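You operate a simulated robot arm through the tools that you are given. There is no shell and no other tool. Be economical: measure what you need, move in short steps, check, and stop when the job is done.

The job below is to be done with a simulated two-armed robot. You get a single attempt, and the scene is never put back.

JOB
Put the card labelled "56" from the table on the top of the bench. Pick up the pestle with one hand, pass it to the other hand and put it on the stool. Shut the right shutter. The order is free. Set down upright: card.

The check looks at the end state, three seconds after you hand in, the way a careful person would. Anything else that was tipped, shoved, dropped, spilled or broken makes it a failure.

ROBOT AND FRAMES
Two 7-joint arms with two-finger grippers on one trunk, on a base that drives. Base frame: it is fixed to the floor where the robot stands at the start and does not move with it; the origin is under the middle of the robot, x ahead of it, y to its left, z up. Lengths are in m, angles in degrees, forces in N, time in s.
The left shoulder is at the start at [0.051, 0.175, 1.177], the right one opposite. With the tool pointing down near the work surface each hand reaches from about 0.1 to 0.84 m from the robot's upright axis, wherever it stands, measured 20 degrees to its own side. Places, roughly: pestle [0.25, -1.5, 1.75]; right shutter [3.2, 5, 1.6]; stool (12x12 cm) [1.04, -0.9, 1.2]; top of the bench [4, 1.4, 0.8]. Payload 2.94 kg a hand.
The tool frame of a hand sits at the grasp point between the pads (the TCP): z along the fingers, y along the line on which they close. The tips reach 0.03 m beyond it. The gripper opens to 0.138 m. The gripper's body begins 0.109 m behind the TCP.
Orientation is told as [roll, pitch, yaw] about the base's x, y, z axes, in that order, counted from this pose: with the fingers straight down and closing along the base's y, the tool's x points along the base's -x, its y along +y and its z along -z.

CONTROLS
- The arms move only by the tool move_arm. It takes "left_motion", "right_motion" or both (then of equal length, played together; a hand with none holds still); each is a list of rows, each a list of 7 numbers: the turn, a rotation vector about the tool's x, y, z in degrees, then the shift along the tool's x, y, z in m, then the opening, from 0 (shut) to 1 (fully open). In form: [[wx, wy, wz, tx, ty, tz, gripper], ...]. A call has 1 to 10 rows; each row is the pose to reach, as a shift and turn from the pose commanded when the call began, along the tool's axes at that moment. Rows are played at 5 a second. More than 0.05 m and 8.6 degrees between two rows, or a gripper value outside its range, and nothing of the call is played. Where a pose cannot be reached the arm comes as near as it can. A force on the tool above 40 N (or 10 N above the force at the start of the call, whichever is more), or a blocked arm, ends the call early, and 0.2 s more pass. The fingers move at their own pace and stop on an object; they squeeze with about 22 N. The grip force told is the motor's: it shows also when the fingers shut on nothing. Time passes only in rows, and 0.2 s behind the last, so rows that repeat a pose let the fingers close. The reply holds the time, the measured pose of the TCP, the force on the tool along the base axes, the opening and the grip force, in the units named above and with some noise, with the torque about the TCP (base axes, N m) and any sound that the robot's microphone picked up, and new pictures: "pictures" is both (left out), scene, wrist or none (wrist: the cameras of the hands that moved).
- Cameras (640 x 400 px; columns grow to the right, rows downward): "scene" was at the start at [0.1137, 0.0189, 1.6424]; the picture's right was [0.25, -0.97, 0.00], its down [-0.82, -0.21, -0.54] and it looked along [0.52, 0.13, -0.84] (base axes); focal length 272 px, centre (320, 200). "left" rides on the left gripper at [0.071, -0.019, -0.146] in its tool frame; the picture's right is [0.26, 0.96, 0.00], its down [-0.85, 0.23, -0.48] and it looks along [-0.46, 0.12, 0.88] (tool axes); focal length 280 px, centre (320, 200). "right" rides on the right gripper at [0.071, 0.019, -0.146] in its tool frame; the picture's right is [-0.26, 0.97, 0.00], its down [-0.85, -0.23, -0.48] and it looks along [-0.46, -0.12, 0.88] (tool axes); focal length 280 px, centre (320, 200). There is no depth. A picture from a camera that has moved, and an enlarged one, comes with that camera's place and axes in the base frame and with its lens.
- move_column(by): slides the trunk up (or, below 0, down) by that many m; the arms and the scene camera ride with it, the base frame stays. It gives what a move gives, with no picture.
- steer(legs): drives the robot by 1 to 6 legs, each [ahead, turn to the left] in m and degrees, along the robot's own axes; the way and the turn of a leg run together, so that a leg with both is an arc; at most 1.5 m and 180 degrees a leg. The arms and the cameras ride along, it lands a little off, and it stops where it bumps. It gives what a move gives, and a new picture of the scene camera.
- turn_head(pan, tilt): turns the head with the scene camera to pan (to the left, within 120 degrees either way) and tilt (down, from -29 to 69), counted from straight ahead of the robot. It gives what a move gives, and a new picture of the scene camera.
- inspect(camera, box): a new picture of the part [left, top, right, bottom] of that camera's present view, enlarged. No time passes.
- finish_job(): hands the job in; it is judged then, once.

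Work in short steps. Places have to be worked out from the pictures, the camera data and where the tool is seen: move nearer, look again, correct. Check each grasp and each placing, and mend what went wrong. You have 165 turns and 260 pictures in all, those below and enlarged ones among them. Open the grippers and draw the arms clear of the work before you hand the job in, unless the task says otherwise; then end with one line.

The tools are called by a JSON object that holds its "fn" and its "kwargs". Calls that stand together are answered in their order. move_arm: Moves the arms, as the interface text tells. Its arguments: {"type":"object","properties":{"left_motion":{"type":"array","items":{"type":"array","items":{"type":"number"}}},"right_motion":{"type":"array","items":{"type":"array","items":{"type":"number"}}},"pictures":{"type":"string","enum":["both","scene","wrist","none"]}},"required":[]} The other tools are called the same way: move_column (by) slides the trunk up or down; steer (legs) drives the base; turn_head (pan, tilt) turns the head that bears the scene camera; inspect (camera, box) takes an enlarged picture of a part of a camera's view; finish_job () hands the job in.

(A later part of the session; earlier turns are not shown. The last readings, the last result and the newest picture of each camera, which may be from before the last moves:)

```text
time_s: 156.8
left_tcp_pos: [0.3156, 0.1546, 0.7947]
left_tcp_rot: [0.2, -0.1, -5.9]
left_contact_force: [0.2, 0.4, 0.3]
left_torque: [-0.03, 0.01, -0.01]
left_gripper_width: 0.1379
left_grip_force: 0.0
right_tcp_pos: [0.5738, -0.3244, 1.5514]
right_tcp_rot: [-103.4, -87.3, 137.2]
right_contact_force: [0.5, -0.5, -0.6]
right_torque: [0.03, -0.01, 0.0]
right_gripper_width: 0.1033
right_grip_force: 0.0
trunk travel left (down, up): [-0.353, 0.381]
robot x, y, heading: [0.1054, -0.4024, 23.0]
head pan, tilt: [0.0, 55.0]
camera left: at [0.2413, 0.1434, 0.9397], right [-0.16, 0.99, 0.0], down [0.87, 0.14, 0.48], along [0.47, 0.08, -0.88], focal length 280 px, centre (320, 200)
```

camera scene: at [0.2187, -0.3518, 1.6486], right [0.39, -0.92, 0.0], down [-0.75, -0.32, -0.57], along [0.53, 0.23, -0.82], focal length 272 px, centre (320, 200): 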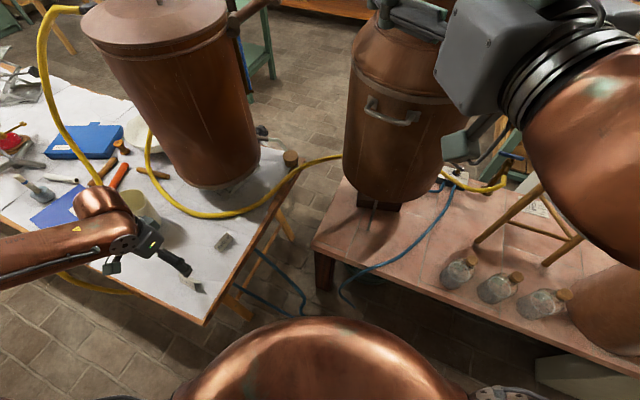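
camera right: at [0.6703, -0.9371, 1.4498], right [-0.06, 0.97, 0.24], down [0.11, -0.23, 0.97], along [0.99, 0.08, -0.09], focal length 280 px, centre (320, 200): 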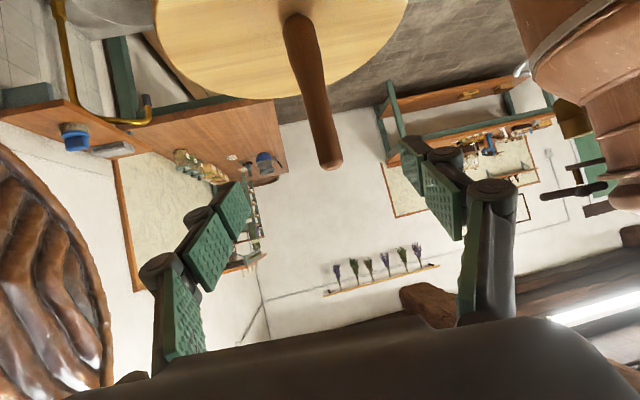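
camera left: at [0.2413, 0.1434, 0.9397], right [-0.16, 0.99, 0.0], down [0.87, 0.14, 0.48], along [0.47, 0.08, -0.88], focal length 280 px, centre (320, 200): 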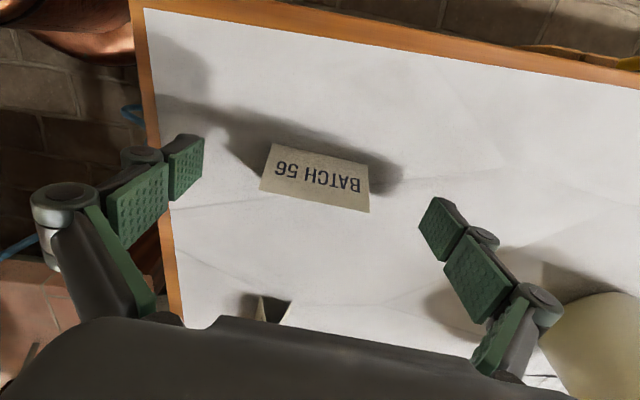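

The tips are beside the card's ends. I close on it.

{"fn": "move_arm", "kwargs": {"left_motion": [[0, 0, 0, 0, 0, 0, 0.7], [0, 0, 0, 0, 0, 0, 0.55], [0, 0, 0, 0, 0, 0, 0.4], [0, 0, 0, 0, 0, 0, 0.4], [0, 0, 0, 0, 0, 0, 0.4]], "pictures": "wrist"}}

```text
time_s: 158.0
left_tcp_pos: [0.3156, 0.154, 0.7948]
left_tcp_rot: [0.2, 0.0, -5.9]
left_contact_force: [-0.3, -0.8, 0.6]
left_torque: [0.0, 0.02, 0.03]
left_gripper_width: 0.0639
left_grip_force: 21.6
right_tcp_pos: [0.5728, -0.3255, 1.5544]
right_tcp_rot: [-103.6, -87.3, 137.4]
right_contact_force: [-0.2, 0.4, -0.6]
right_torque: [0.03, 0.04, -0.01]
right_gripper_width: 0.1037
right_grip_force: 0.1
trunk travel left (down, up): [-0.353, 0.381]
robot x, y, heading: [0.1126, -0.3994, 23.2]
head pan, tilt: [0.0, 55.0]
camera left: at [0.2413, 0.1434, 0.9399], right [-0.16, 0.99, 0.0], down [0.87, 0.14, 0.48], along [0.47, 0.08, -0.88], focal length 280 px, centre (320, 200)
```

left: 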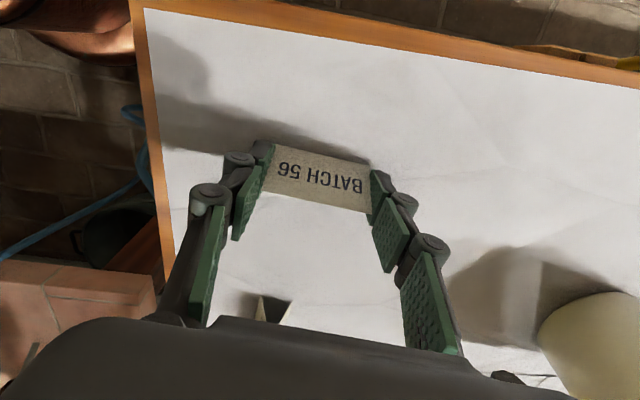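

The grip shows 0.064 m and 21.6 N, so the card is held. I lift it.

{"fn": "move_arm", "kwargs": {"left_motion": [[0, 0, 0, 0, 0, -0.02, 0.3], [0, 0, 0, 0, 0, -0.06, 0.3], [0, 0, 0, 0, 0, -0.1, 0.3], [0, 0, 0, 0, 0, -0.15, 0.3], [0, 0, 0, 0, 0, -0.2, 0.3], [0, 0, 0, 0, 0, -0.25, 0.3]], "pictures": "wrist"}}

```text
time_s: 159.4
left_tcp_pos: [0.3149, 0.1512, 1.0438]
left_tcp_rot: [0.2, 0.1, -5.9]
left_contact_force: [0.1, -0.1, -0.7]
left_torque: [0.0, -0.02, -0.03]
left_gripper_width: 0.0634
left_grip_force: 21.7
right_tcp_pos: [0.5725, -0.3271, 1.5529]
right_tcp_rot: [-104.5, -87.3, 138.2]
right_contact_force: [0.3, -1.4, -0.6]
right_torque: [0.0, 0.0, 0.01]
right_gripper_width: 0.1036
right_grip_force: 0.1
trunk travel left (down, up): [-0.353, 0.381]
robot x, y, heading: [0.1131, -0.398, 23.4]
head pan, tilt: [0.0, 55.0]
camera left: at [0.2415, 0.1404, 1.19], right [-0.16, 0.99, 0.0], down [0.87, 0.14, 0.48], along [0.47, 0.08, -0.88], focal length 280 px, centre (320, 200)
```

left: 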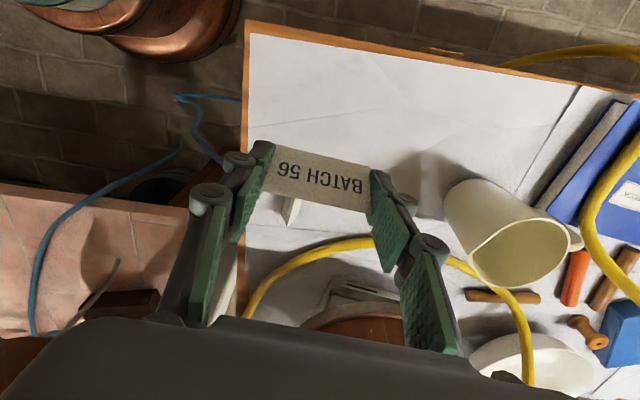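

The card is lifted cleanly. Before the long drive around the table I check how far my elbows stick out and what the aisle looks like.

{"fn": "steer", "kwargs": {"legs": [[-0.3, 0]]}}

{"fn": "turn_head", "kwargs": {"pan": 75, "tilt": 40}}

{"fn": "turn_head", "kwargs": {"pan": -60, "tilt": 45}}

```text
time_s: 161.4
left_tcp_pos: [0.0368, 0.0331, 1.0457]
left_tcp_rot: [0.4, -0.1, -5.7]
left_contact_force: [-0.5, 0.1, -0.5]
left_torque: [-0.02, -0.02, 0.0]
left_gripper_width: 0.0637
left_grip_force: 22.4
right_tcp_pos: [0.2947, -0.4442, 1.5543]
right_tcp_rot: [-104.5, -87.3, 138.5]
right_contact_force: [-0.1, -0.1, 0.3]
right_torque: [-0.01, 0.04, -0.01]
right_gripper_width: 0.1034
right_grip_force: 0.0
trunk travel left (down, up): [-0.353, 0.381]
robot x, y, heading: [-0.1698, -0.5207, 23.5]
head pan, tilt: [0.0, 55.0]
camera scene: at [-0.0605, -0.4704, 1.6487], right [0.4, -0.92, 0.0], down [-0.75, -0.32, -0.57], along [0.53, 0.23, -0.82], focal length 272 px, centre (320, 200)
```

scene: 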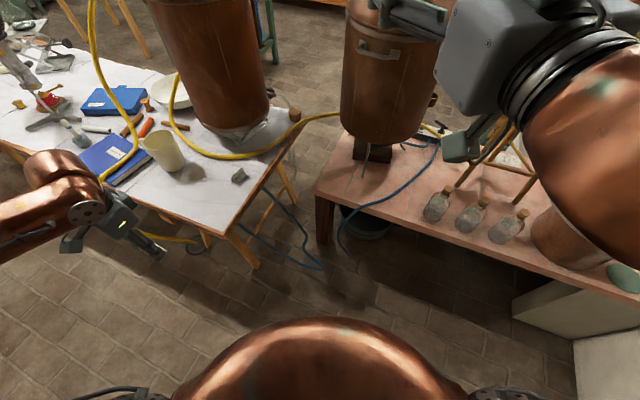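

```text
time_s: 162.9
left_tcp_pos: [0.0378, 0.0323, 1.0444]
left_tcp_rot: [0.2, 0.0, -5.8]
left_contact_force: [0.2, -0.1, 0.3]
left_torque: [0.02, -0.01, 0.02]
left_gripper_width: 0.0636
left_grip_force: 22.6
right_tcp_pos: [0.2955, -0.4438, 1.5529]
right_tcp_rot: [-103.5, -87.4, 137.5]
right_contact_force: [0.1, 0.6, 0.7]
right_torque: [0.01, -0.01, -0.01]
right_gripper_width: 0.1036
right_grip_force: 0.0
trunk travel left (down, up): [-0.353, 0.381]
robot x, y, heading: [-0.1692, -0.5188, 23.3]
head pan, tilt: [75.0, 40.0]
camera scene: at [-0.1376, -0.4143, 1.6693], right [0.99, 0.14, 0.0], down [0.09, -0.64, -0.77], along [-0.11, 0.76, -0.64], focal length 272 px, centre (320, 200)
```

scene: 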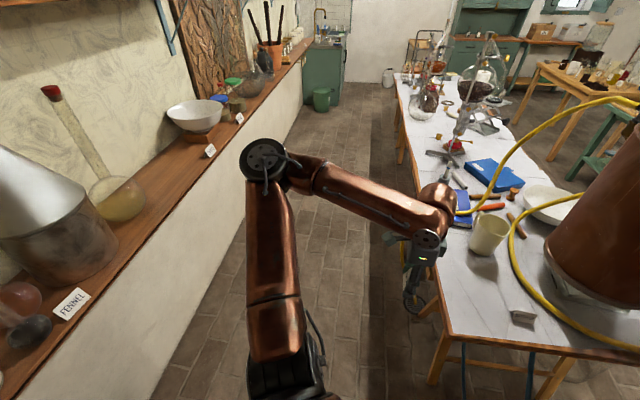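

```text
time_s: 165.1
left_tcp_pos: [0.0374, 0.0337, 1.0441]
left_tcp_rot: [0.1, 0.1, -5.9]
left_contact_force: [0.7, 0.2, 0.3]
left_torque: [-0.04, 0.02, -0.05]
left_gripper_width: 0.0637
left_grip_force: 21.9
right_tcp_pos: [0.2971, -0.4433, 1.5546]
right_tcp_rot: [-103.5, -87.3, 137.4]
right_contact_force: [0.3, 0.0, -0.1]
right_torque: [-0.04, 0.03, -0.01]
right_gripper_width: 0.1036
right_grip_force: 0.2
trunk travel left (down, up): [-0.353, 0.381]
robot x, y, heading: [-0.1646, -0.5218, 23.2]
head pan, tilt: [-60.0, 45.0]
camera scene: at [-0.0602, -0.547, 1.662], right [-0.6, -0.8, 0.0], down [-0.57, 0.42, -0.71], along [0.57, -0.42, -0.71], focal length 272 px, centre (320, 200)
```

scene: 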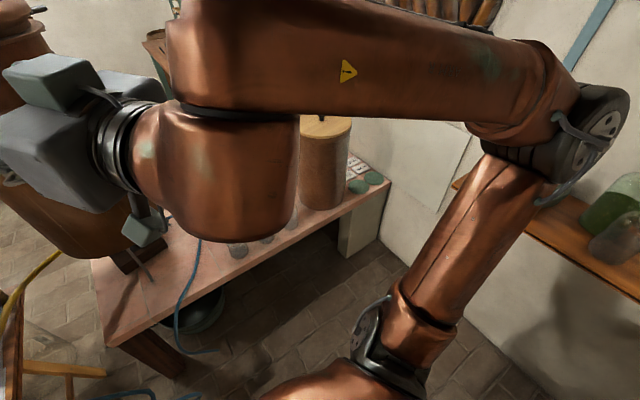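

The aisle is passable, but the elbows stick out about 0.55 m. I stretch both hands forward to narrow the arms, then check again.

{"fn": "move_arm", "kwargs": {"left_motion": [[0, 0, -3, -0.04, -0.007, 0, 0.3], [0, 0, -6, -0.08, -0.014, 0, 0.3], [0, 0, -9, -0.12, -0.021, 0, 0.3], [0, 0, -12, -0.16, -0.028, 0, 0.3], [0, 0, -15, -0.2, -0.036, 0, 0.3], [0, 0, -18, -0.24, -0.043, 0, 0.3], [0, 0, -20, -0.28, -0.05, 0, 0.3]], "right_motion": [[0, 0, 0, 0.01, 0, 0.035, 0.5], [0, 0, 0, 0.02, 0, 0.07, 0.5], [0, 0, 0, 0.03, 0, 0.105, 0.5], [0, 0, 0, 0.04, 0, 0.14, 0.5], [0, 0, 0, 0.05, 0, 0.175, 0.5], [0, 0, 0, 0.06, 0, 0.21, 0.5], [0, 0, 0, 0.07, 0, 0.245, 0.5]], "pictures": "none"}}

{"fn": "turn_head", "kwargs": {"pan": 0, "tilt": 69}}

```text
time_s: 166.7
left_tcp_pos: [0.2643, -0.0361, 1.0489]
left_tcp_rot: [0.2, -0.1, 14.3]
left_contact_force: [0.3, -0.7, -0.6]
left_torque: [0.07, 0.13, 0.02]
left_gripper_width: 0.0638
left_grip_force: 21.8
left hand out of reach, approached as far as the arm can: row 6, 7
right_tcp_pos: [0.4959, -0.3618, 1.4717]
right_tcp_rot: [-103.2, -87.4, 137.1]
right_contact_force: [0.3, -0.4, 0.5]
right_torque: [-0.05, 0.02, 0.05]
right_gripper_width: 0.0691
right_grip_force: 0.0
right hand out of reach, approached as far as the arm can: row 5, 6, 7
trunk travel left (down, up): [-0.353, 0.381]
robot x, y, heading: [-0.1681, -0.5214, 23.3]
head pan, tilt: [-60.0, 45.0]
```

```text
time_s: 168.0
left_tcp_pos: [0.2621, -0.0366, 1.05]
left_tcp_rot: [0.1, -0.3, 14.2]
left_contact_force: [-0.1, 0.1, 0.3]
left_torque: [-0.01, 0.02, 0.02]
left_gripper_width: 0.0636
left_grip_force: 21.5
right_tcp_pos: [0.4924, -0.3622, 1.4722]
right_tcp_rot: [-103.4, -87.3, 137.4]
right_contact_force: [0.7, 0.4, 0.5]
right_torque: [0.0, -0.02, 0.03]
right_gripper_width: 0.0693
right_grip_force: 0.0
trunk travel left (down, up): [-0.353, 0.381]
robot x, y, heading: [-0.1679, -0.5174, 23.4]
head pan, tilt: [0.0, 68.8]
camera scene: at [-0.0738, -0.4763, 1.6332], right [0.39, -0.92, 0.0], down [-0.86, -0.37, -0.36], along [0.33, 0.14, -0.93], focal length 272 px, centre (320, 200)
```

scene: 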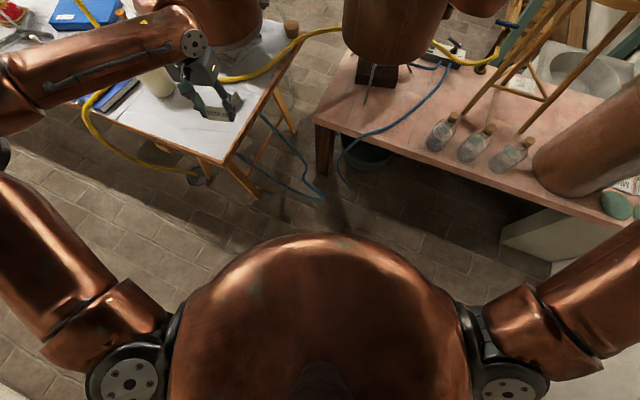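

The arms are now narrower, with elbows about 0.45 m out. I turn to face along the aisle.

{"fn": "steer", "kwargs": {"legs": [[0, 33], [0, 33.5]]}}

{"fn": "turn_head", "kwargs": {"pan": -10, "tilt": 25}}

```text
time_s: 171.6
left_tcp_pos: [-0.4401, 0.0667, 1.051]
left_tcp_rot: [0.1, -0.3, 80.8]
left_contact_force: [-0.1, -0.7, 0.5]
left_torque: [0.02, -0.02, -0.02]
left_gripper_width: 0.0636
left_grip_force: 21.5
right_tcp_pos: [-0.0485, 0.1477, 1.4718]
right_tcp_rot: [-103.4, -87.4, -156.1]
right_contact_force: [-0.5, 0.3, -0.7]
right_torque: [-0.04, -0.01, -0.03]
right_gripper_width: 0.0692
right_grip_force: 0.1
trunk travel left (down, up): [-0.353, 0.381]
robot x, y, heading: [-0.168, -0.5151, 89.7]
head pan, tilt: [0.0, 68.8]
camera scene: at [-0.1675, -0.415, 1.6332], right [1.0, 0.0, 0.0], down [0.0, -0.93, -0.36], along [0.0, 0.36, -0.93], focal length 272 px, centre (320, 200)
```

scene: 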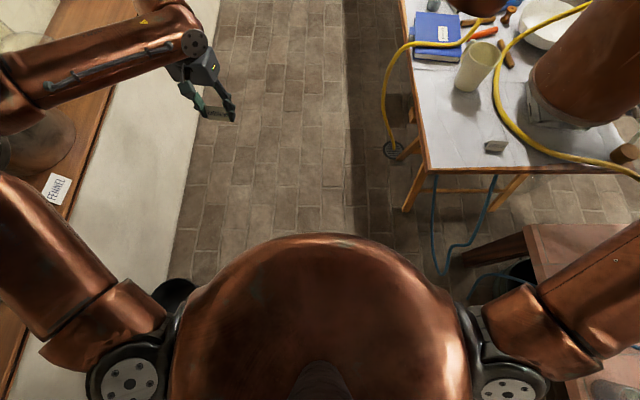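

```text
time_s: 172.7
left_tcp_pos: [-0.4389, 0.0664, 1.0502]
left_tcp_rot: [0.1, -0.3, 80.8]
left_contact_force: [-0.3, -0.5, 0.8]
left_torque: [0.03, 0.04, -0.01]
left_gripper_width: 0.0638
left_grip_force: 22.2
right_tcp_pos: [-0.0492, 0.147, 1.4733]
right_tcp_rot: [-103.4, -87.4, -155.9]
right_contact_force: [-0.2, -0.2, -0.4]
right_torque: [0.02, 0.03, -0.03]
right_gripper_width: 0.0692
right_grip_force: 0.0
trunk travel left (down, up): [-0.353, 0.381]
robot x, y, heading: [-0.167, -0.518, 89.9]
head pan, tilt: [-10.0, 25.0]
camera scene: at [-0.1511, -0.3801, 1.6925], right [0.98, -0.18, 0.0], down [-0.07, -0.42, -0.91], along [0.16, 0.89, -0.42], focal length 272 px, centre (320, 200)
```

scene: 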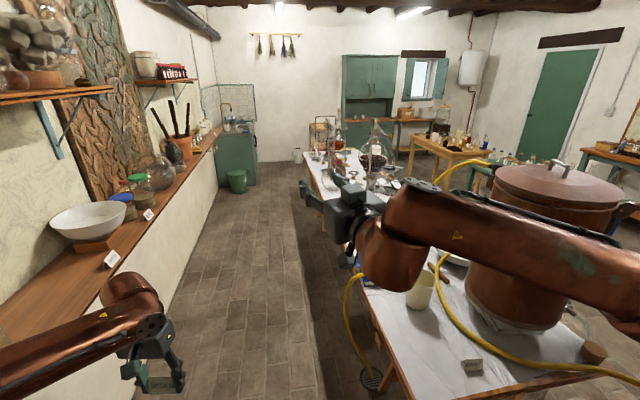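

The way ahead is clear. I drive 1.2 m up the aisle and look again.

{"fn": "steer", "kwargs": {"legs": [[1.2, 0]]}}

{"fn": "turn_head", "kwargs": {"pan": -40, "tilt": 30}}

```text
time_s: 178.6
left_tcp_pos: [-0.433, 1.2411, 1.0502]
left_tcp_rot: [0.1, -0.3, 80.6]
left_contact_force: [0.0, 0.6, 0.0]
left_torque: [0.01, -0.02, -0.03]
left_gripper_width: 0.0636
left_grip_force: 22.1
right_tcp_pos: [-0.0408, 1.3231, 1.4724]
right_tcp_rot: [-103.1, -87.3, -156.4]
right_contact_force: [0.3, 0.5, 0.3]
right_torque: [0.0, 0.04, 0.01]
right_gripper_width: 0.0689
right_grip_force: 0.1
trunk travel left (down, up): [-0.353, 0.381]
robot x, y, heading: [-0.1604, 0.6539, 89.8]
head pan, tilt: [-10.0, 25.0]
camera scene: at [-0.1464, 0.7942, 1.6925], right [0.98, -0.18, 0.0], down [-0.08, -0.42, -0.91], along [0.16, 0.89, -0.42], focal length 272 px, centre (320, 200)
```

scene: 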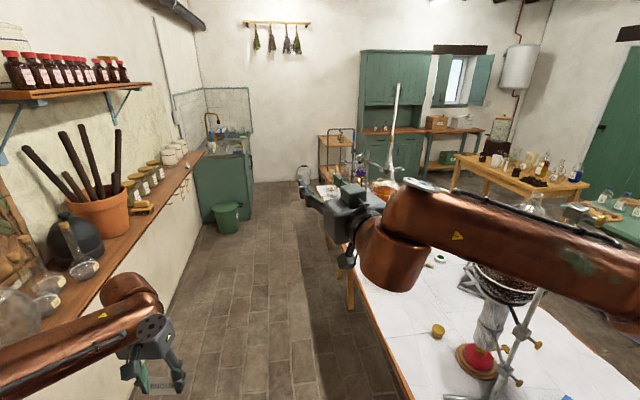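

```text
time_s: 179.6
left_tcp_pos: [-0.4336, 1.2416, 1.0516]
left_tcp_rot: [0.2, -0.3, 80.7]
left_contact_force: [0.3, 0.4, -0.9]
left_torque: [-0.01, 0.0, -0.03]
left_gripper_width: 0.0636
left_grip_force: 21.8
right_tcp_pos: [-0.0423, 1.3224, 1.4728]
right_tcp_rot: [-103.6, -87.3, -156.1]
right_contact_force: [0.1, 0.0, -0.2]
right_torque: [0.03, 0.0, 0.0]
right_gripper_width: 0.069
right_grip_force: 0.0
trunk travel left (down, up): [-0.353, 0.381]
robot x, y, heading: [-0.1624, 0.6564, 89.8]
head pan, tilt: [-40.0, 30.0]
camera scene: at [-0.1044, 0.7722, 1.6846], right [0.76, -0.65, 0.0], down [-0.32, -0.38, -0.87], along [0.56, 0.66, -0.5], focal length 272 px, centre (320, 200)
```

scene: 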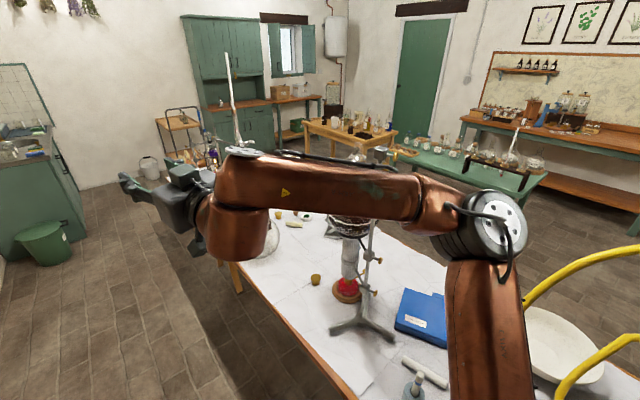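

The right elbow passes close to the retort stand at about (0.42, 1.13), which reaches z 1.45. I raise the trunk 0.28 m to pass above it, then drive on.

{"fn": "move_column", "kwargs": {"by": 0.28}}

{"fn": "turn_head", "kwargs": {"pan": -50, "tilt": 35}}

{"fn": "turn_head", "kwargs": {"pan": 50, "tilt": 30}}

```text
time_s: 182.4
left_tcp_pos: [-0.433, 1.2217, 1.3736]
left_tcp_rot: [0.8, -4.7, 80.6]
left_contact_force: [-0.1, -0.1, -0.4]
left_torque: [0.0, -0.01, -0.01]
left_gripper_width: 0.0632
left_grip_force: 22.0
right_tcp_pos: [-0.0409, 1.2996, 1.7748]
right_tcp_rot: [-129.8, -86.2, -129.9]
right_contact_force: [-0.1, 0.1, 0.0]
right_torque: [0.02, 0.0, 0.0]
right_gripper_width: 0.0691
right_grip_force: 0.1
trunk travel left (down, up): [-0.633, 0.101]
robot x, y, heading: [-0.1614, 0.6556, 89.8]
head pan, tilt: [-40.0, 30.0]
```

```text
time_s: 183.1
left_tcp_pos: [-0.4342, 1.2212, 1.3737]
left_tcp_rot: [0.8, -4.7, 80.6]
left_contact_force: [0.3, -0.5, -0.6]
left_torque: [0.01, 0.05, 0.03]
left_gripper_width: 0.0638
left_grip_force: 22.1
right_tcp_pos: [-0.0412, 1.3003, 1.7743]
right_tcp_rot: [-130.0, -86.2, -129.7]
right_contact_force: [0.3, 0.1, -0.3]
right_torque: [0.0, -0.02, 0.0]
right_gripper_width: 0.0692
right_grip_force: 0.1
trunk travel left (down, up): [-0.633, 0.101]
robot x, y, heading: [-0.1612, 0.6532, 89.7]
head pan, tilt: [-50.0, 35.0]
camera scene: at [-0.0955, 0.6958, 1.9568], right [0.64, -0.77, 0.0], down [-0.44, -0.37, -0.82], along [0.63, 0.52, -0.57], focal length 272 px, centre (320, 200)
```

scene: 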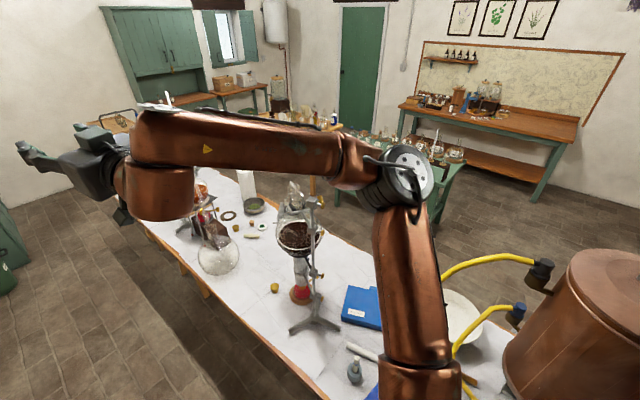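

```text
time_s: 184.9
left_tcp_pos: [-0.4333, 1.2217, 1.3736]
left_tcp_rot: [0.7, -4.8, 80.6]
left_contact_force: [-0.1, -0.2, 0.6]
left_torque: [0.0, 0.03, 0.03]
left_gripper_width: 0.0635
left_grip_force: 21.8
right_tcp_pos: [-0.0419, 1.2999, 1.7746]
right_tcp_rot: [-130.1, -86.2, -129.6]
right_contact_force: [1.4, -0.4, -0.9]
right_torque: [0.01, 0.03, 0.01]
right_gripper_width: 0.069
right_grip_force: 0.0
trunk travel left (down, up): [-0.633, 0.101]
robot x, y, heading: [-0.1634, 0.6562, 89.7]
head pan, tilt: [50.0, 30.0]
camera scene: at [-0.2321, 0.6981, 1.9646], right [0.65, 0.76, 0.0], down [0.38, -0.32, -0.87], along [-0.66, 0.56, -0.5], focal length 272 px, centre (320, 200)
```

scene: 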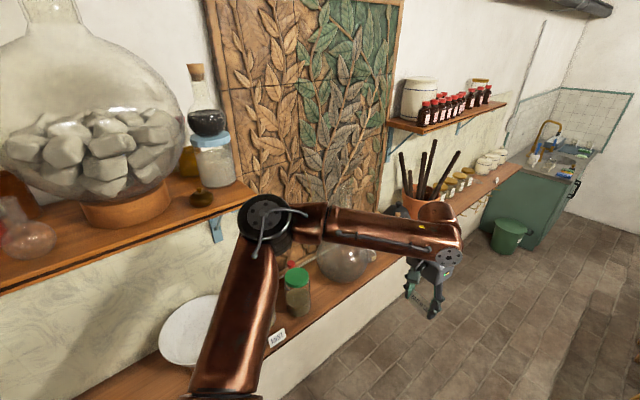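

Everything clears. I drive on to the far end of the aisle.

{"fn": "steer", "kwargs": {"legs": [[1.3, 0], [1.15, 0]]}}

{"fn": "turn_head", "kwargs": {"pan": -45, "tilt": 25}}

```text
time_s: 196.9
left_tcp_pos: [-0.436, 3.6736, 1.3739]
left_tcp_rot: [0.8, -4.8, 81.1]
left_contact_force: [0.5, -0.5, 0.6]
left_torque: [0.02, -0.03, 0.0]
left_gripper_width: 0.0634
left_grip_force: 21.7
right_tcp_pos: [-0.0437, 3.7555, 1.7742]
right_tcp_rot: [-130.1, -86.2, -129.0]
right_contact_force: [0.1, -0.2, 0.1]
right_torque: [-0.01, 0.0, -0.01]
right_gripper_width: 0.069
right_grip_force: 0.0
trunk travel left (down, up): [-0.633, 0.101]
robot x, y, heading: [-0.1569, 3.1091, 90.2]
head pan, tilt: [50.0, 30.0]
camera scene: at [-0.2288, 3.1524, 1.9646], right [0.64, 0.77, 0.0], down [0.38, -0.32, -0.87], along [-0.67, 0.55, -0.5], focal length 272 px, centre (320, 200)
```

scene: 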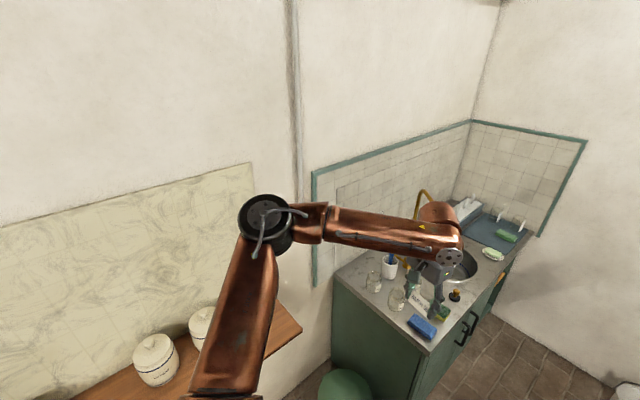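

```text
time_s: 198.6
left_tcp_pos: [-0.4356, 3.6733, 1.3732]
left_tcp_rot: [0.7, -4.8, 81.1]
left_contact_force: [-0.1, -0.1, -0.4]
left_torque: [0.01, 0.0, -0.02]
left_gripper_width: 0.0635
left_grip_force: 21.5
right_tcp_pos: [-0.0434, 3.7571, 1.773]
right_tcp_rot: [-130.1, -86.1, -129.2]
right_contact_force: [-0.7, -0.7, 0.5]
right_torque: [0.01, 0.01, -0.02]
right_gripper_width: 0.069
right_grip_force: 0.1
trunk travel left (down, up): [-0.633, 0.101]
robot x, y, heading: [-0.1575, 3.1122, 90.3]
head pan, tilt: [-45.0, 25.0]
camera scene: at [-0.0945, 3.1603, 1.9726], right [0.71, -0.7, 0.0], down [-0.3, -0.3, -0.91], along [0.64, 0.64, -0.42], focal length 272 px, centre (320, 200)
```

scene: 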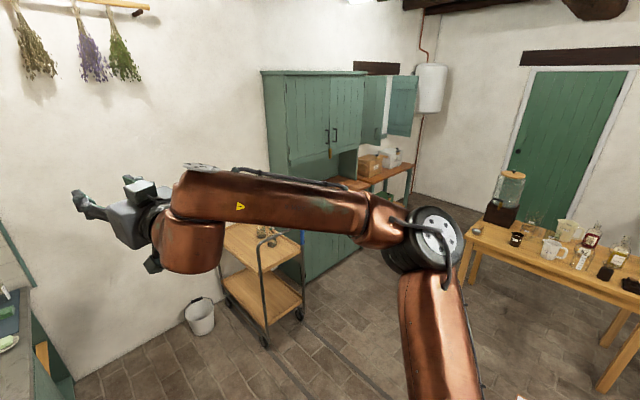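

The passage north of the wooden table, around y = 4.1, is open. I follow an arc into it.

{"fn": "steer", "kwargs": {"legs": [[0.5, -45], [0.6, -15], [0.6, -30], [0.7, 0]]}}

{"fn": "turn_head", "kwargs": {"pan": 45, "tilt": 15}}

{"fn": "turn_head", "kwargs": {"pan": -35, "tilt": 35}}

```text
time_s: 211.0
left_tcp_pos: [2.3391, 4.3342, 1.3738]
left_tcp_rot: [0.7, -4.8, -9.9]
left_contact_force: [0.2, -0.3, 0.4]
left_torque: [-0.02, -0.03, 0.01]
left_gripper_width: 0.0636
left_grip_force: 21.7
right_tcp_pos: [2.4156, 3.9419, 1.7735]
right_tcp_rot: [-130.3, -86.2, 140.2]
right_contact_force: [-0.5, 0.4, 0.4]
right_torque: [0.03, 0.0, 0.01]
right_gripper_width: 0.069
right_grip_force: 0.1
trunk travel left (down, up): [-0.633, 0.101]
robot x, y, heading: [1.7674, 4.0694, -0.7]
head pan, tilt: [-45.0, 25.0]
camera scene: at [1.818, 4.0032, 1.9726], right [-0.72, -0.7, 0.0], down [-0.3, 0.3, -0.91], along [0.63, -0.65, -0.42], focal length 272 px, centre (320, 200)
```

scene: 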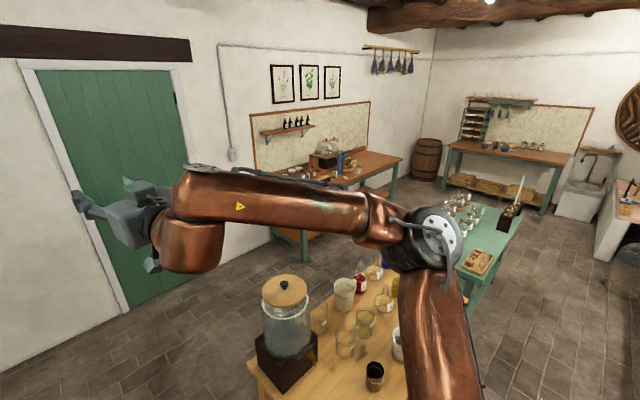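

```text
time_s: 212.6
left_tcp_pos: [2.3397, 4.3358, 1.3727]
left_tcp_rot: [0.8, -4.9, -9.8]
left_contact_force: [0.3, 0.0, -0.2]
left_torque: [0.01, 0.01, -0.02]
left_gripper_width: 0.0638
left_grip_force: 22.1
right_tcp_pos: [2.4159, 3.9434, 1.7747]
right_tcp_rot: [-130.3, -86.1, 140.1]
right_contact_force: [0.2, 0.9, -0.4]
right_torque: [-0.02, 0.02, 0.01]
right_gripper_width: 0.069
right_grip_force: 0.1
trunk travel left (down, up): [-0.633, 0.101]
robot x, y, heading: [1.7719, 4.0665, -1.2]
head pan, tilt: [45.0, 15.0]
camera scene: at [1.8207, 4.1345, 1.9888], right [0.7, -0.72, 0.0], down [-0.19, -0.18, -0.97], along [0.69, 0.67, -0.26], focal length 272 px, centre (320, 200)
```

scene: 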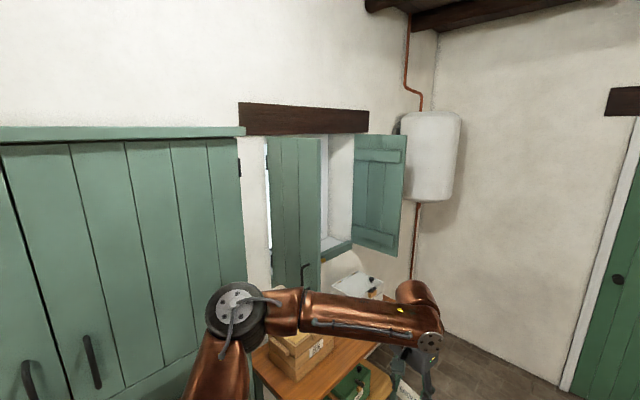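

```text
time_s: 214.2
left_tcp_pos: [2.3393, 4.3352, 1.3732]
left_tcp_rot: [0.9, -4.8, -9.8]
left_contact_force: [0.5, 0.2, -0.5]
left_torque: [-0.01, 0.0, 0.04]
left_gripper_width: 0.0635
left_grip_force: 21.9
right_tcp_pos: [2.4165, 3.943, 1.7742]
right_tcp_rot: [-130.3, -86.3, 140.2]
right_contact_force: [-0.9, 0.4, 0.2]
right_torque: [-0.02, 0.01, 0.0]
right_gripper_width: 0.0689
right_grip_force: 0.1
trunk travel left (down, up): [-0.633, 0.101]
robot x, y, heading: [1.7725, 4.0709, -0.7]
head pan, tilt: [-35.0, 35.0]
camera scene: at [1.8253, 4.018, 1.9568], right [-0.58, -0.81, 0.0], down [-0.47, 0.33, -0.82], along [0.67, -0.48, -0.57], focal length 272 px, centre (320, 200)
```

scene: 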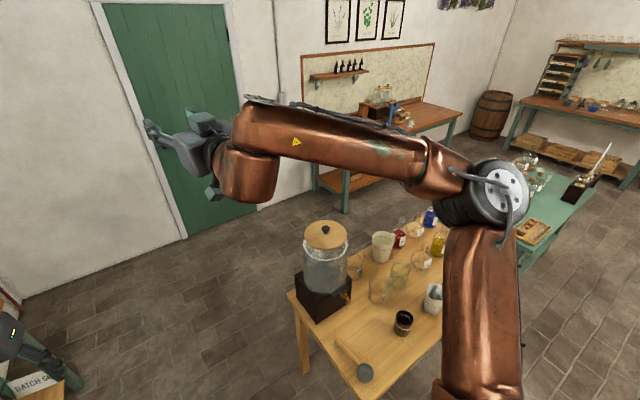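

I can see the shutters, the bench and the open floor between. I place the card first: past the wooden table, then down to the bench.

{"fn": "steer", "kwargs": {"legs": [[0.85, -3], [0.8, -87], [1.3, 0]]}}

{"fn": "turn_head", "kwargs": {"pan": 45, "tilt": 30}}

```text
time_s: 228.8
left_tcp_pos: [3.3772, 1.6223, 1.3747]
left_tcp_rot: [0.8, -4.8, -99.4]
left_contact_force: [-0.5, 0.5, 0.6]
left_torque: [0.0, 0.06, 0.0]
left_gripper_width: 0.0636
left_grip_force: 21.8
right_tcp_pos: [2.9863, 1.5429, 1.7728]
right_tcp_rot: [-129.7, -86.4, 50.0]
right_contact_force: [1.1, 1.5, 0.9]
right_torque: [0.22, 0.03, -0.13]
right_gripper_width: 0.069
right_grip_force: 0.0
trunk travel left (down, up): [-0.633, 0.101]
robot x, y, heading: [3.1048, 2.1912, -90.8]
head pan, tilt: [-35.0, 35.0]
cut short: leg 2
camera scene: at [3.055, 2.1349, 1.9568], right [-0.81, 0.58, 0.0], down [0.33, 0.47, -0.82], along [-0.48, -0.67, -0.57], focal length 272 px, centre (320, 200)
```

scene: 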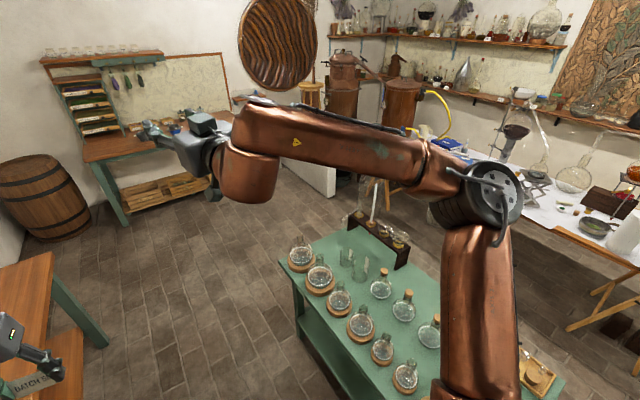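

```text
time_s: 230.3
left_tcp_pos: [3.3769, 1.6213, 1.3732]
left_tcp_rot: [0.8, -4.8, -99.5]
left_contact_force: [0.5, 0.0, 0.6]
left_torque: [0.01, -0.01, -0.01]
left_gripper_width: 0.0636
left_grip_force: 22.2
right_tcp_pos: [2.9851, 1.5428, 1.7735]
right_tcp_rot: [-129.9, -86.3, 49.9]
right_contact_force: [0.4, -0.2, 0.3]
right_torque: [0.04, 0.02, 0.0]
right_gripper_width: 0.0689
right_grip_force: 0.0
trunk travel left (down, up): [-0.633, 0.101]
robot x, y, heading: [3.104, 2.1852, -90.8]
head pan, tilt: [45.0, 30.0]
camera scene: at [3.1694, 2.142, 1.9646], right [-0.71, -0.7, 0.0], down [-0.35, 0.36, -0.87], along [0.61, -0.62, -0.5], focal length 272 px, centre (320, 200)
```

scene: 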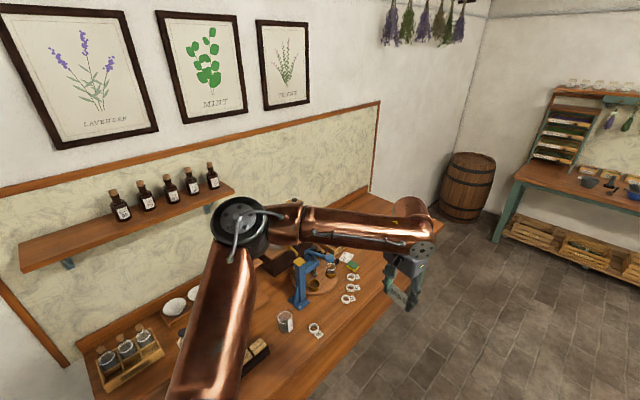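

The bench is on my left; its front edge is near x = 3.57, with small tags along it. I move along it and turn to face it.

{"fn": "steer", "kwargs": {"legs": [[0.75, 0], [0, 90]]}}

{"fn": "turn_head", "kwargs": {"pan": 0, "tilt": 45}}

```text
time_s: 238.2
left_tcp_pos: [3.6671, 1.7002, 1.3735]
left_tcp_rot: [0.8, -4.8, -10.3]
left_contact_force: [-0.5, 0.3, -0.5]
left_torque: [0.01, -0.02, 0.01]
left_gripper_width: 0.0634
left_grip_force: 22.2
right_tcp_pos: [3.7397, 1.3068, 1.7716]
right_tcp_rot: [-129.9, -86.3, 139.3]
right_contact_force: [0.3, 1.0, 0.3]
right_torque: [0.02, 0.02, -0.01]
right_gripper_width: 0.0687
right_grip_force: 0.1
trunk travel left (down, up): [-0.633, 0.101]
robot x, y, heading: [3.0958, 1.4389, -1.7]
head pan, tilt: [45.0, 30.0]
camera scene: at [3.1439, 1.5013, 1.9646], right [0.69, -0.72, 0.0], down [-0.36, -0.35, -0.87], along [0.63, 0.6, -0.5], focal length 272 px, centre (320, 200)
```

scene: 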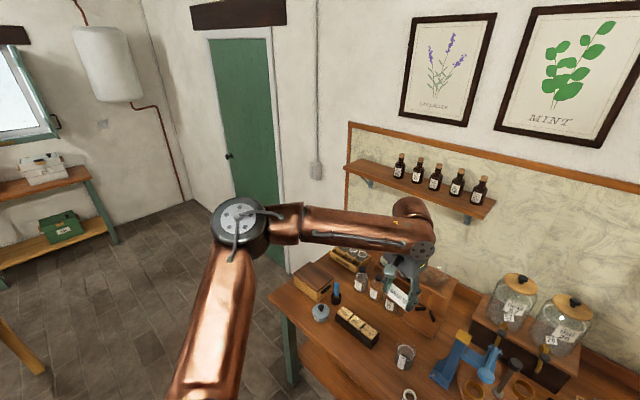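

```text
time_s: 239.3
left_tcp_pos: [3.6673, 1.6994, 1.3738]
left_tcp_rot: [0.8, -4.9, -10.3]
left_contact_force: [-0.5, -0.4, 0.2]
left_torque: [0.0, -0.01, 0.01]
left_gripper_width: 0.0637
left_grip_force: 22.0
right_tcp_pos: [3.7407, 1.3067, 1.7728]
right_tcp_rot: [-129.7, -86.3, 139.3]
right_contact_force: [-0.6, -0.4, 0.5]
right_torque: [0.03, -0.01, 0.02]
right_gripper_width: 0.0691
right_grip_force: 0.1
trunk travel left (down, up): [-0.633, 0.101]
robot x, y, heading: [3.0938, 1.4384, -1.5]
head pan, tilt: [0.0, 45.0]
camera scene: at [3.1599, 1.4373, 1.942], right [-0.02, -1.0, 0.0], down [-0.71, 0.01, -0.71], along [0.71, -0.01, -0.71], focal length 272 px, centre (320, 200)
```

scene: 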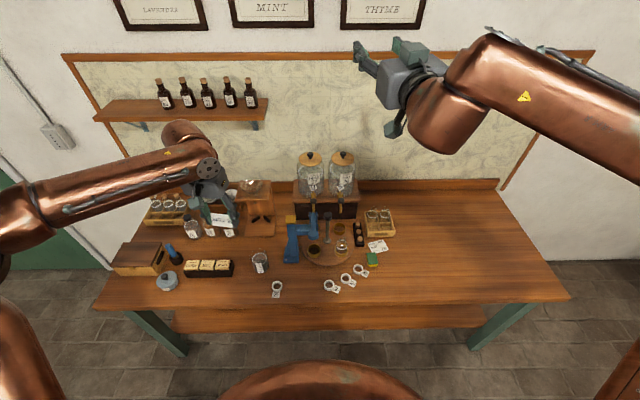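

The bench's right half is empty. I move 0.6 m to the right and face it again.

{"fn": "steer", "kwargs": {"legs": [[0, -88.5], [0.62, 0], [0, 90]]}}

{"fn": "move_column", "kwargs": {"by": -0.28}}

{"fn": "turn_head", "kwargs": {"pan": 5, "tilt": 50}}

```text
time_s: 250.3
left_tcp_pos: [3.6795, 1.0931, 1.3728]
left_tcp_rot: [0.8, -4.8, -8.0]
left_contact_force: [0.4, -0.4, 0.0]
left_torque: [-0.01, 0.0, -0.04]
left_gripper_width: 0.0634
left_grip_force: 21.9
right_tcp_pos: [3.7682, 0.7026, 1.7724]
right_tcp_rot: [-130.0, -86.4, 141.7]
right_contact_force: [0.3, -0.9, -0.3]
right_torque: [0.0, 0.0, -0.02]
right_gripper_width: 0.0693
right_grip_force: 0.0
trunk travel left (down, up): [-0.633, 0.101]
robot x, y, heading: [3.1183, 0.8093, 1.1]
head pan, tilt: [0.0, 45.0]
camera scene: at [3.1824, 0.8105, 1.942], right [0.02, -1.0, 0.0], down [-0.71, -0.01, -0.71], along [0.71, 0.01, -0.71], focal length 272 px, centre (320, 200)
```

scene: 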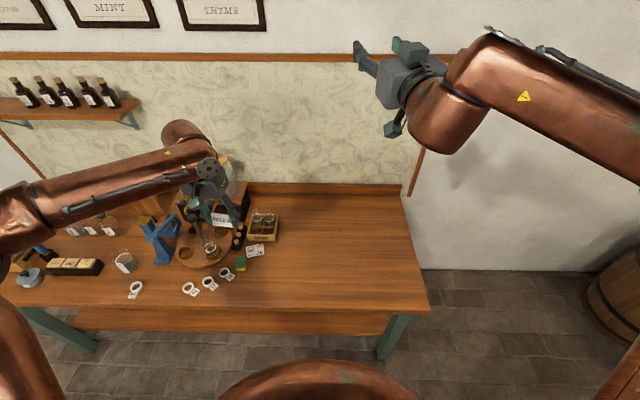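

```text
time_s: 253.1
left_tcp_pos: [3.6785, 1.0935, 1.0931]
left_tcp_rot: [0.9, -4.7, -8.0]
left_contact_force: [-0.2, 0.4, 0.1]
left_torque: [-0.01, -0.01, 0.02]
left_gripper_width: 0.0636
left_grip_force: 21.9
right_tcp_pos: [3.7668, 0.7033, 1.4936]
right_tcp_rot: [-130.2, -86.4, 142.0]
right_contact_force: [0.3, -1.6, 0.3]
right_torque: [0.01, -0.01, 0.0]
right_gripper_width: 0.0691
right_grip_force: 0.1
trunk travel left (down, up): [-0.353, 0.381]
robot x, y, heading: [3.1188, 0.8092, 1.2]
head pan, tilt: [0.0, 45.0]
```

```text
time_s: 253.8
left_tcp_pos: [3.6795, 1.094, 1.0946]
left_tcp_rot: [0.8, -4.8, -8.1]
left_contact_force: [1.4, 0.1, -0.5]
left_torque: [0.02, -0.02, -0.02]
left_gripper_width: 0.0635
left_grip_force: 22.2
right_tcp_pos: [3.7669, 0.7026, 1.493]
right_tcp_rot: [-129.8, -86.4, 141.7]
right_contact_force: [-0.3, -0.2, -0.5]
right_torque: [0.0, -0.02, 0.02]
right_gripper_width: 0.069
right_grip_force: 0.1
trunk travel left (down, up): [-0.353, 0.381]
robot x, y, heading: [3.1209, 0.8096, 1.1]
head pan, tilt: [5.0, 50.0]
camera scene: at [3.2412, 0.8185, 1.6551], right [0.11, -0.99, 0.0], down [-0.76, -0.08, -0.64], along [0.64, 0.07, -0.77], focal length 272 px, centre (320, 200)
```

scene: 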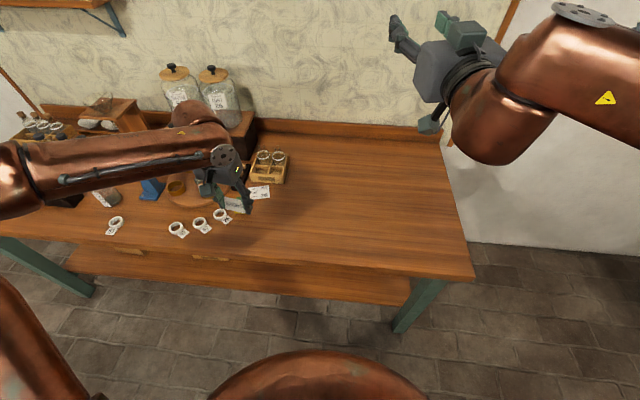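

The clear area is around (3.83, 0.87). I move 0.13 m closer and bring the card above it, levelling the hand.

{"fn": "steer", "kwargs": {"legs": [[0.13, 0]]}}

{"fn": "move_arm", "kwargs": {"left_motion": [[0, 1.5, 0, 0, -0.045, 0.01, 0.3], [0, 3, 0, 0, -0.09, 0.03, 0.3], [0, 4.8, 0, 0, -0.135, 0.05, 0.3], [0, 4.8, 0, 0, -0.18, 0.07, 0.3], [0, 4.8, 0, 0, -0.215, 0.1, 0.3], [0, 4.8, 0, 0, -0.22, 0.13, 0.3], [0, 4.8, 0, 0, -0.22, 0.15, 0.3]], "pictures": "both"}}

```text
time_s: 255.0
left_tcp_pos: [3.805, 1.0976, 1.0945]
left_tcp_rot: [0.8, -4.9, -7.8]
left_contact_force: [-0.2, 0.2, -0.6]
left_torque: [0.0, 0.01, 0.0]
left_gripper_width: 0.0633
left_grip_force: 21.5
right_tcp_pos: [3.8953, 0.7074, 1.4944]
right_tcp_rot: [-131.0, -86.4, 143.0]
right_contact_force: [-0.1, -0.3, 0.0]
right_torque: [0.01, 0.04, 0.03]
right_gripper_width: 0.0692
right_grip_force: 0.0
trunk travel left (down, up): [-0.353, 0.381]
robot x, y, heading: [3.2454, 0.8126, 1.2]
head pan, tilt: [5.0, 50.0]
camera scene: at [3.3677, 0.8212, 1.6555], right [0.11, -0.99, 0.0], down [-0.76, -0.08, -0.64], along [0.64, 0.07, -0.77], focal length 272 px, centre (320, 200)
```

scene: 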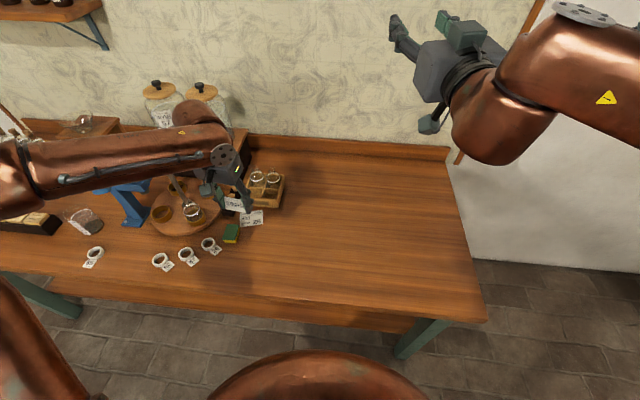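

```text
time_s: 256.6
left_tcp_pos: [3.7143, 0.9946, 1.0326]
left_tcp_rot: [0.7, 0.0, -7.8]
left_contact_force: [0.6, -0.3, -0.6]
left_torque: [-0.02, -0.01, 0.01]
left_gripper_width: 0.0637
left_grip_force: 21.9
left hand out of reach, approached as far as the arm can: row 2, 3, 4, 5, 6, 7
right_tcp_pos: [3.8959, 0.7073, 1.4924]
right_tcp_rot: [-130.0, -86.4, 141.9]
right_contact_force: [-0.3, 0.3, 0.1]
right_torque: [0.0, -0.01, 0.02]
right_gripper_width: 0.0689
right_grip_force: 0.0
trunk travel left (down, up): [-0.353, 0.381]
robot x, y, heading: [3.2465, 0.8085, 1.3]
head pan, tilt: [5.0, 50.0]
camera scene: at [3.3699, 0.8216, 1.6551], right [0.11, -0.99, 0.0], down [-0.76, -0.08, -0.64], along [0.64, 0.07, -0.77], focal length 272 px, centre (320, 200)
camera left: at [3.64, 0.9844, 1.1775], right [-0.13, 0.99, 0.01], down [0.87, 0.11, 0.48], along [0.47, 0.07, -0.88], focal length 280 px, centre (320, 200)
```

scene: 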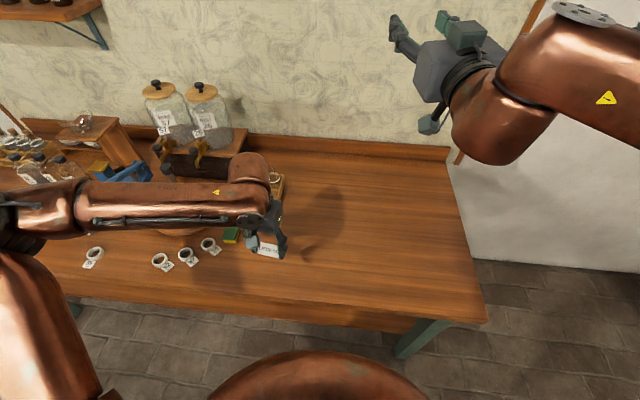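
left: 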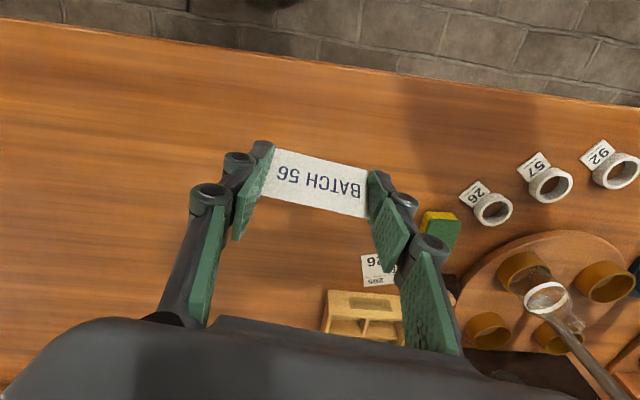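

The card hangs over bare wood but near the front edge. I drive 7 cm further in and lower the trunk 0.165 m.

{"fn": "steer", "kwargs": {"legs": [[0.07, 0]]}}

{"fn": "move_column", "kwargs": {"by": -0.165}}

{"fn": "move_arm", "kwargs": {"left_motion": [[0, 0, 0, 0, 0, 0.005, 0.3]], "pictures": "wrist"}}

```text
time_s: 257.6
left_tcp_pos: [3.7731, 0.9951, 1.0401]
left_tcp_rot: [0.8, -0.8, -7.8]
left_contact_force: [-0.3, 0.7, 0.9]
left_torque: [0.03, -0.1, -0.03]
left_gripper_width: 0.0633
left_grip_force: 21.9
right_tcp_pos: [3.9456, 0.7092, 1.5041]
right_tcp_rot: [-138.0, -85.5, 150.1]
right_contact_force: [-1.0, 0.5, 1.1]
right_torque: [-0.01, 0.11, -0.1]
right_gripper_width: 0.069
right_grip_force: 0.1
trunk travel left (down, up): [-0.353, 0.381]
robot x, y, heading: [3.3187, 0.8126, 1.4]
head pan, tilt: [5.0, 50.0]
camera scene: at [3.4295, 0.8225, 1.6559], right [0.11, -0.99, 0.0], down [-0.76, -0.08, -0.65], along [0.64, 0.07, -0.76], focal length 272 px, centre (320, 200)
```

scene: 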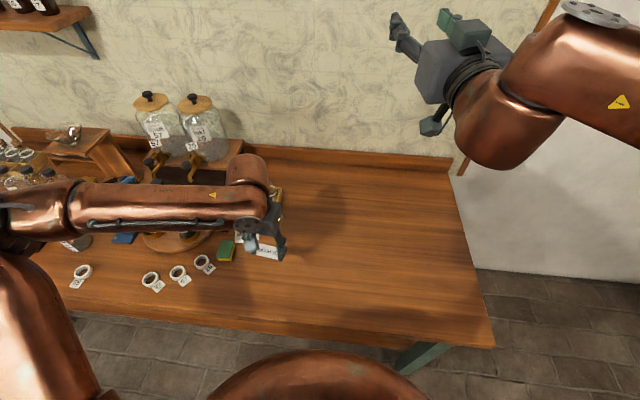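

```text
time_s: 259.5
left_tcp_pos: [3.7795, 0.9947, 0.873]
left_tcp_rot: [0.7, -0.6, -8.0]
left_contact_force: [6.6, 3.2, 19.7]
left_torque: [0.09, -0.23, 0.0]
left_gripper_width: 0.0638
left_grip_force: 22.2
right_tcp_pos: [3.9551, 0.7098, 1.3359]
right_tcp_rot: [-135.7, -85.9, 147.7]
right_contact_force: [0.2, -0.3, 0.4]
right_torque: [0.03, -0.02, 0.01]
right_gripper_width: 0.0689
right_grip_force: 0.1
trunk travel left (down, up): [-0.188, 0.546]
robot x, y, heading: [3.3171, 0.8094, 1.3]
head pan, tilt: [5.0, 50.0]
```

```text
time_s: 259.9
left_tcp_pos: [3.7787, 0.9951, 0.8687]
left_tcp_rot: [0.8, -0.7, -8.0]
left_contact_force: [2.6, 3.4, 36.0]
left_torque: [-0.55, 0.19, 0.08]
left_gripper_width: 0.0641
left_grip_force: 22.1
right_tcp_pos: [3.9534, 0.7086, 1.3353]
right_tcp_rot: [-136.3, -85.9, 148.3]
right_contact_force: [-0.1, -0.5, 0.9]
right_torque: [0.0, 0.03, 0.03]
right_gripper_width: 0.069
right_grip_force: 0.0
trunk travel left (down, up): [-0.188, 0.546]
robot x, y, heading: [3.3178, 0.8103, 1.3]
head pan, tilt: [5.0, 50.0]
camera left: at [3.7011, 0.9853, 1.0129], right [-0.13, 0.99, 0.01], down [0.86, 0.11, 0.49], along [0.49, 0.07, -0.87], focal length 280 px, centre (320, 200)
```

left: 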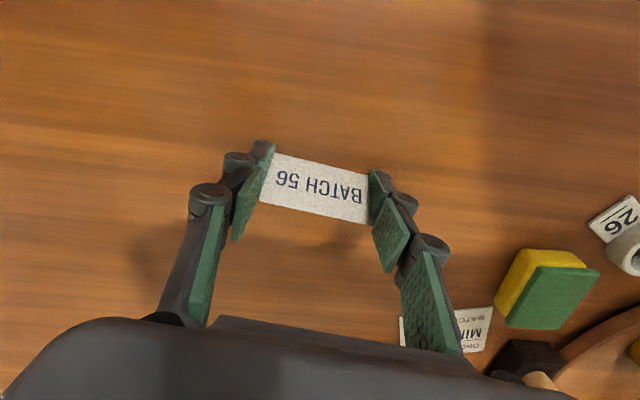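

The card is pressing on the bench. I ease up 5 mm and open slightly to let it rest.

{"fn": "move_arm", "kwargs": {"left_motion": [[0, 0, 0, 0, 0, -0.005, 0.3], [0, 0, 0, 0, 0, -0.006, 0.3]], "pictures": "none"}}

```text
time_s: 260.5
left_tcp_pos: [3.7746, 0.9971, 0.8697]
left_tcp_rot: [0.9, 0.0, -7.9]
left_contact_force: [0.1, -0.3, 1.3]
left_torque: [-0.06, 0.01, -0.03]
left_gripper_width: 0.0637
left_grip_force: 22.4
right_tcp_pos: [3.9553, 0.7097, 1.3338]
right_tcp_rot: [-135.0, -86.0, 147.1]
right_contact_force: [-0.8, 1.1, -0.1]
right_torque: [0.01, -0.01, 0.01]
right_gripper_width: 0.0689
right_grip_force: 0.0
trunk travel left (down, up): [-0.188, 0.546]
robot x, y, heading: [3.3181, 0.8131, 1.3]
head pan, tilt: [5.0, 50.0]
```

The force is near zero, so it is just at the surface. I lower 2 mm and open.

{"fn": "move_arm", "kwargs": {"left_motion": [[0, 0, 0, 0, 0, 0.002, 0.3], [0, 0, 0, 0, 0, 0.002, 0.5], [0, 0, 0, 0, 0, 0.002, 0.6], [0, 0, 0, 0, 0, 0.002, 0.75]], "pictures": "wrist"}}

```text
time_s: 261.5
left_tcp_pos: [3.7783, 0.9967, 0.8695]
left_tcp_rot: [0.7, -0.5, -7.8]
left_contact_force: [-0.2, 0.5, 1.2]
left_torque: [0.01, 0.01, 0.01]
left_gripper_width: 0.1037
left_grip_force: 0.1
right_tcp_pos: [3.9567, 0.7092, 1.3334]
right_tcp_rot: [-135.2, -86.0, 147.1]
right_contact_force: [0.2, 0.2, -0.3]
right_torque: [-0.01, 0.03, 0.02]
right_gripper_width: 0.069
right_grip_force: 0.1
trunk travel left (down, up): [-0.188, 0.546]
robot x, y, heading: [3.315, 0.8176, 1.2]
head pan, tilt: [5.0, 50.0]
camera left: at [3.7023, 0.9861, 1.0142], right [-0.13, 0.99, 0.01], down [0.87, 0.11, 0.48], along [0.48, 0.07, -0.87], focal length 280 px, centre (320, 200)
```

left: 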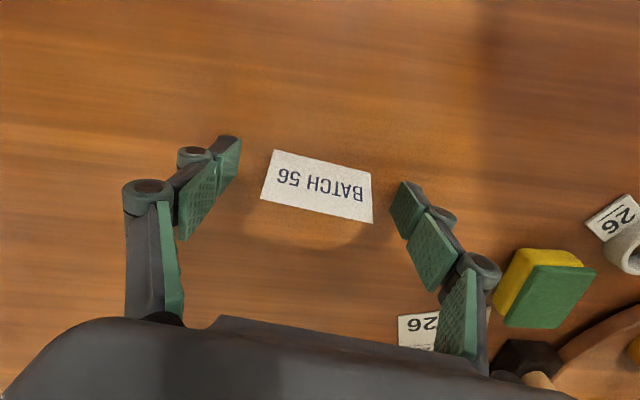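

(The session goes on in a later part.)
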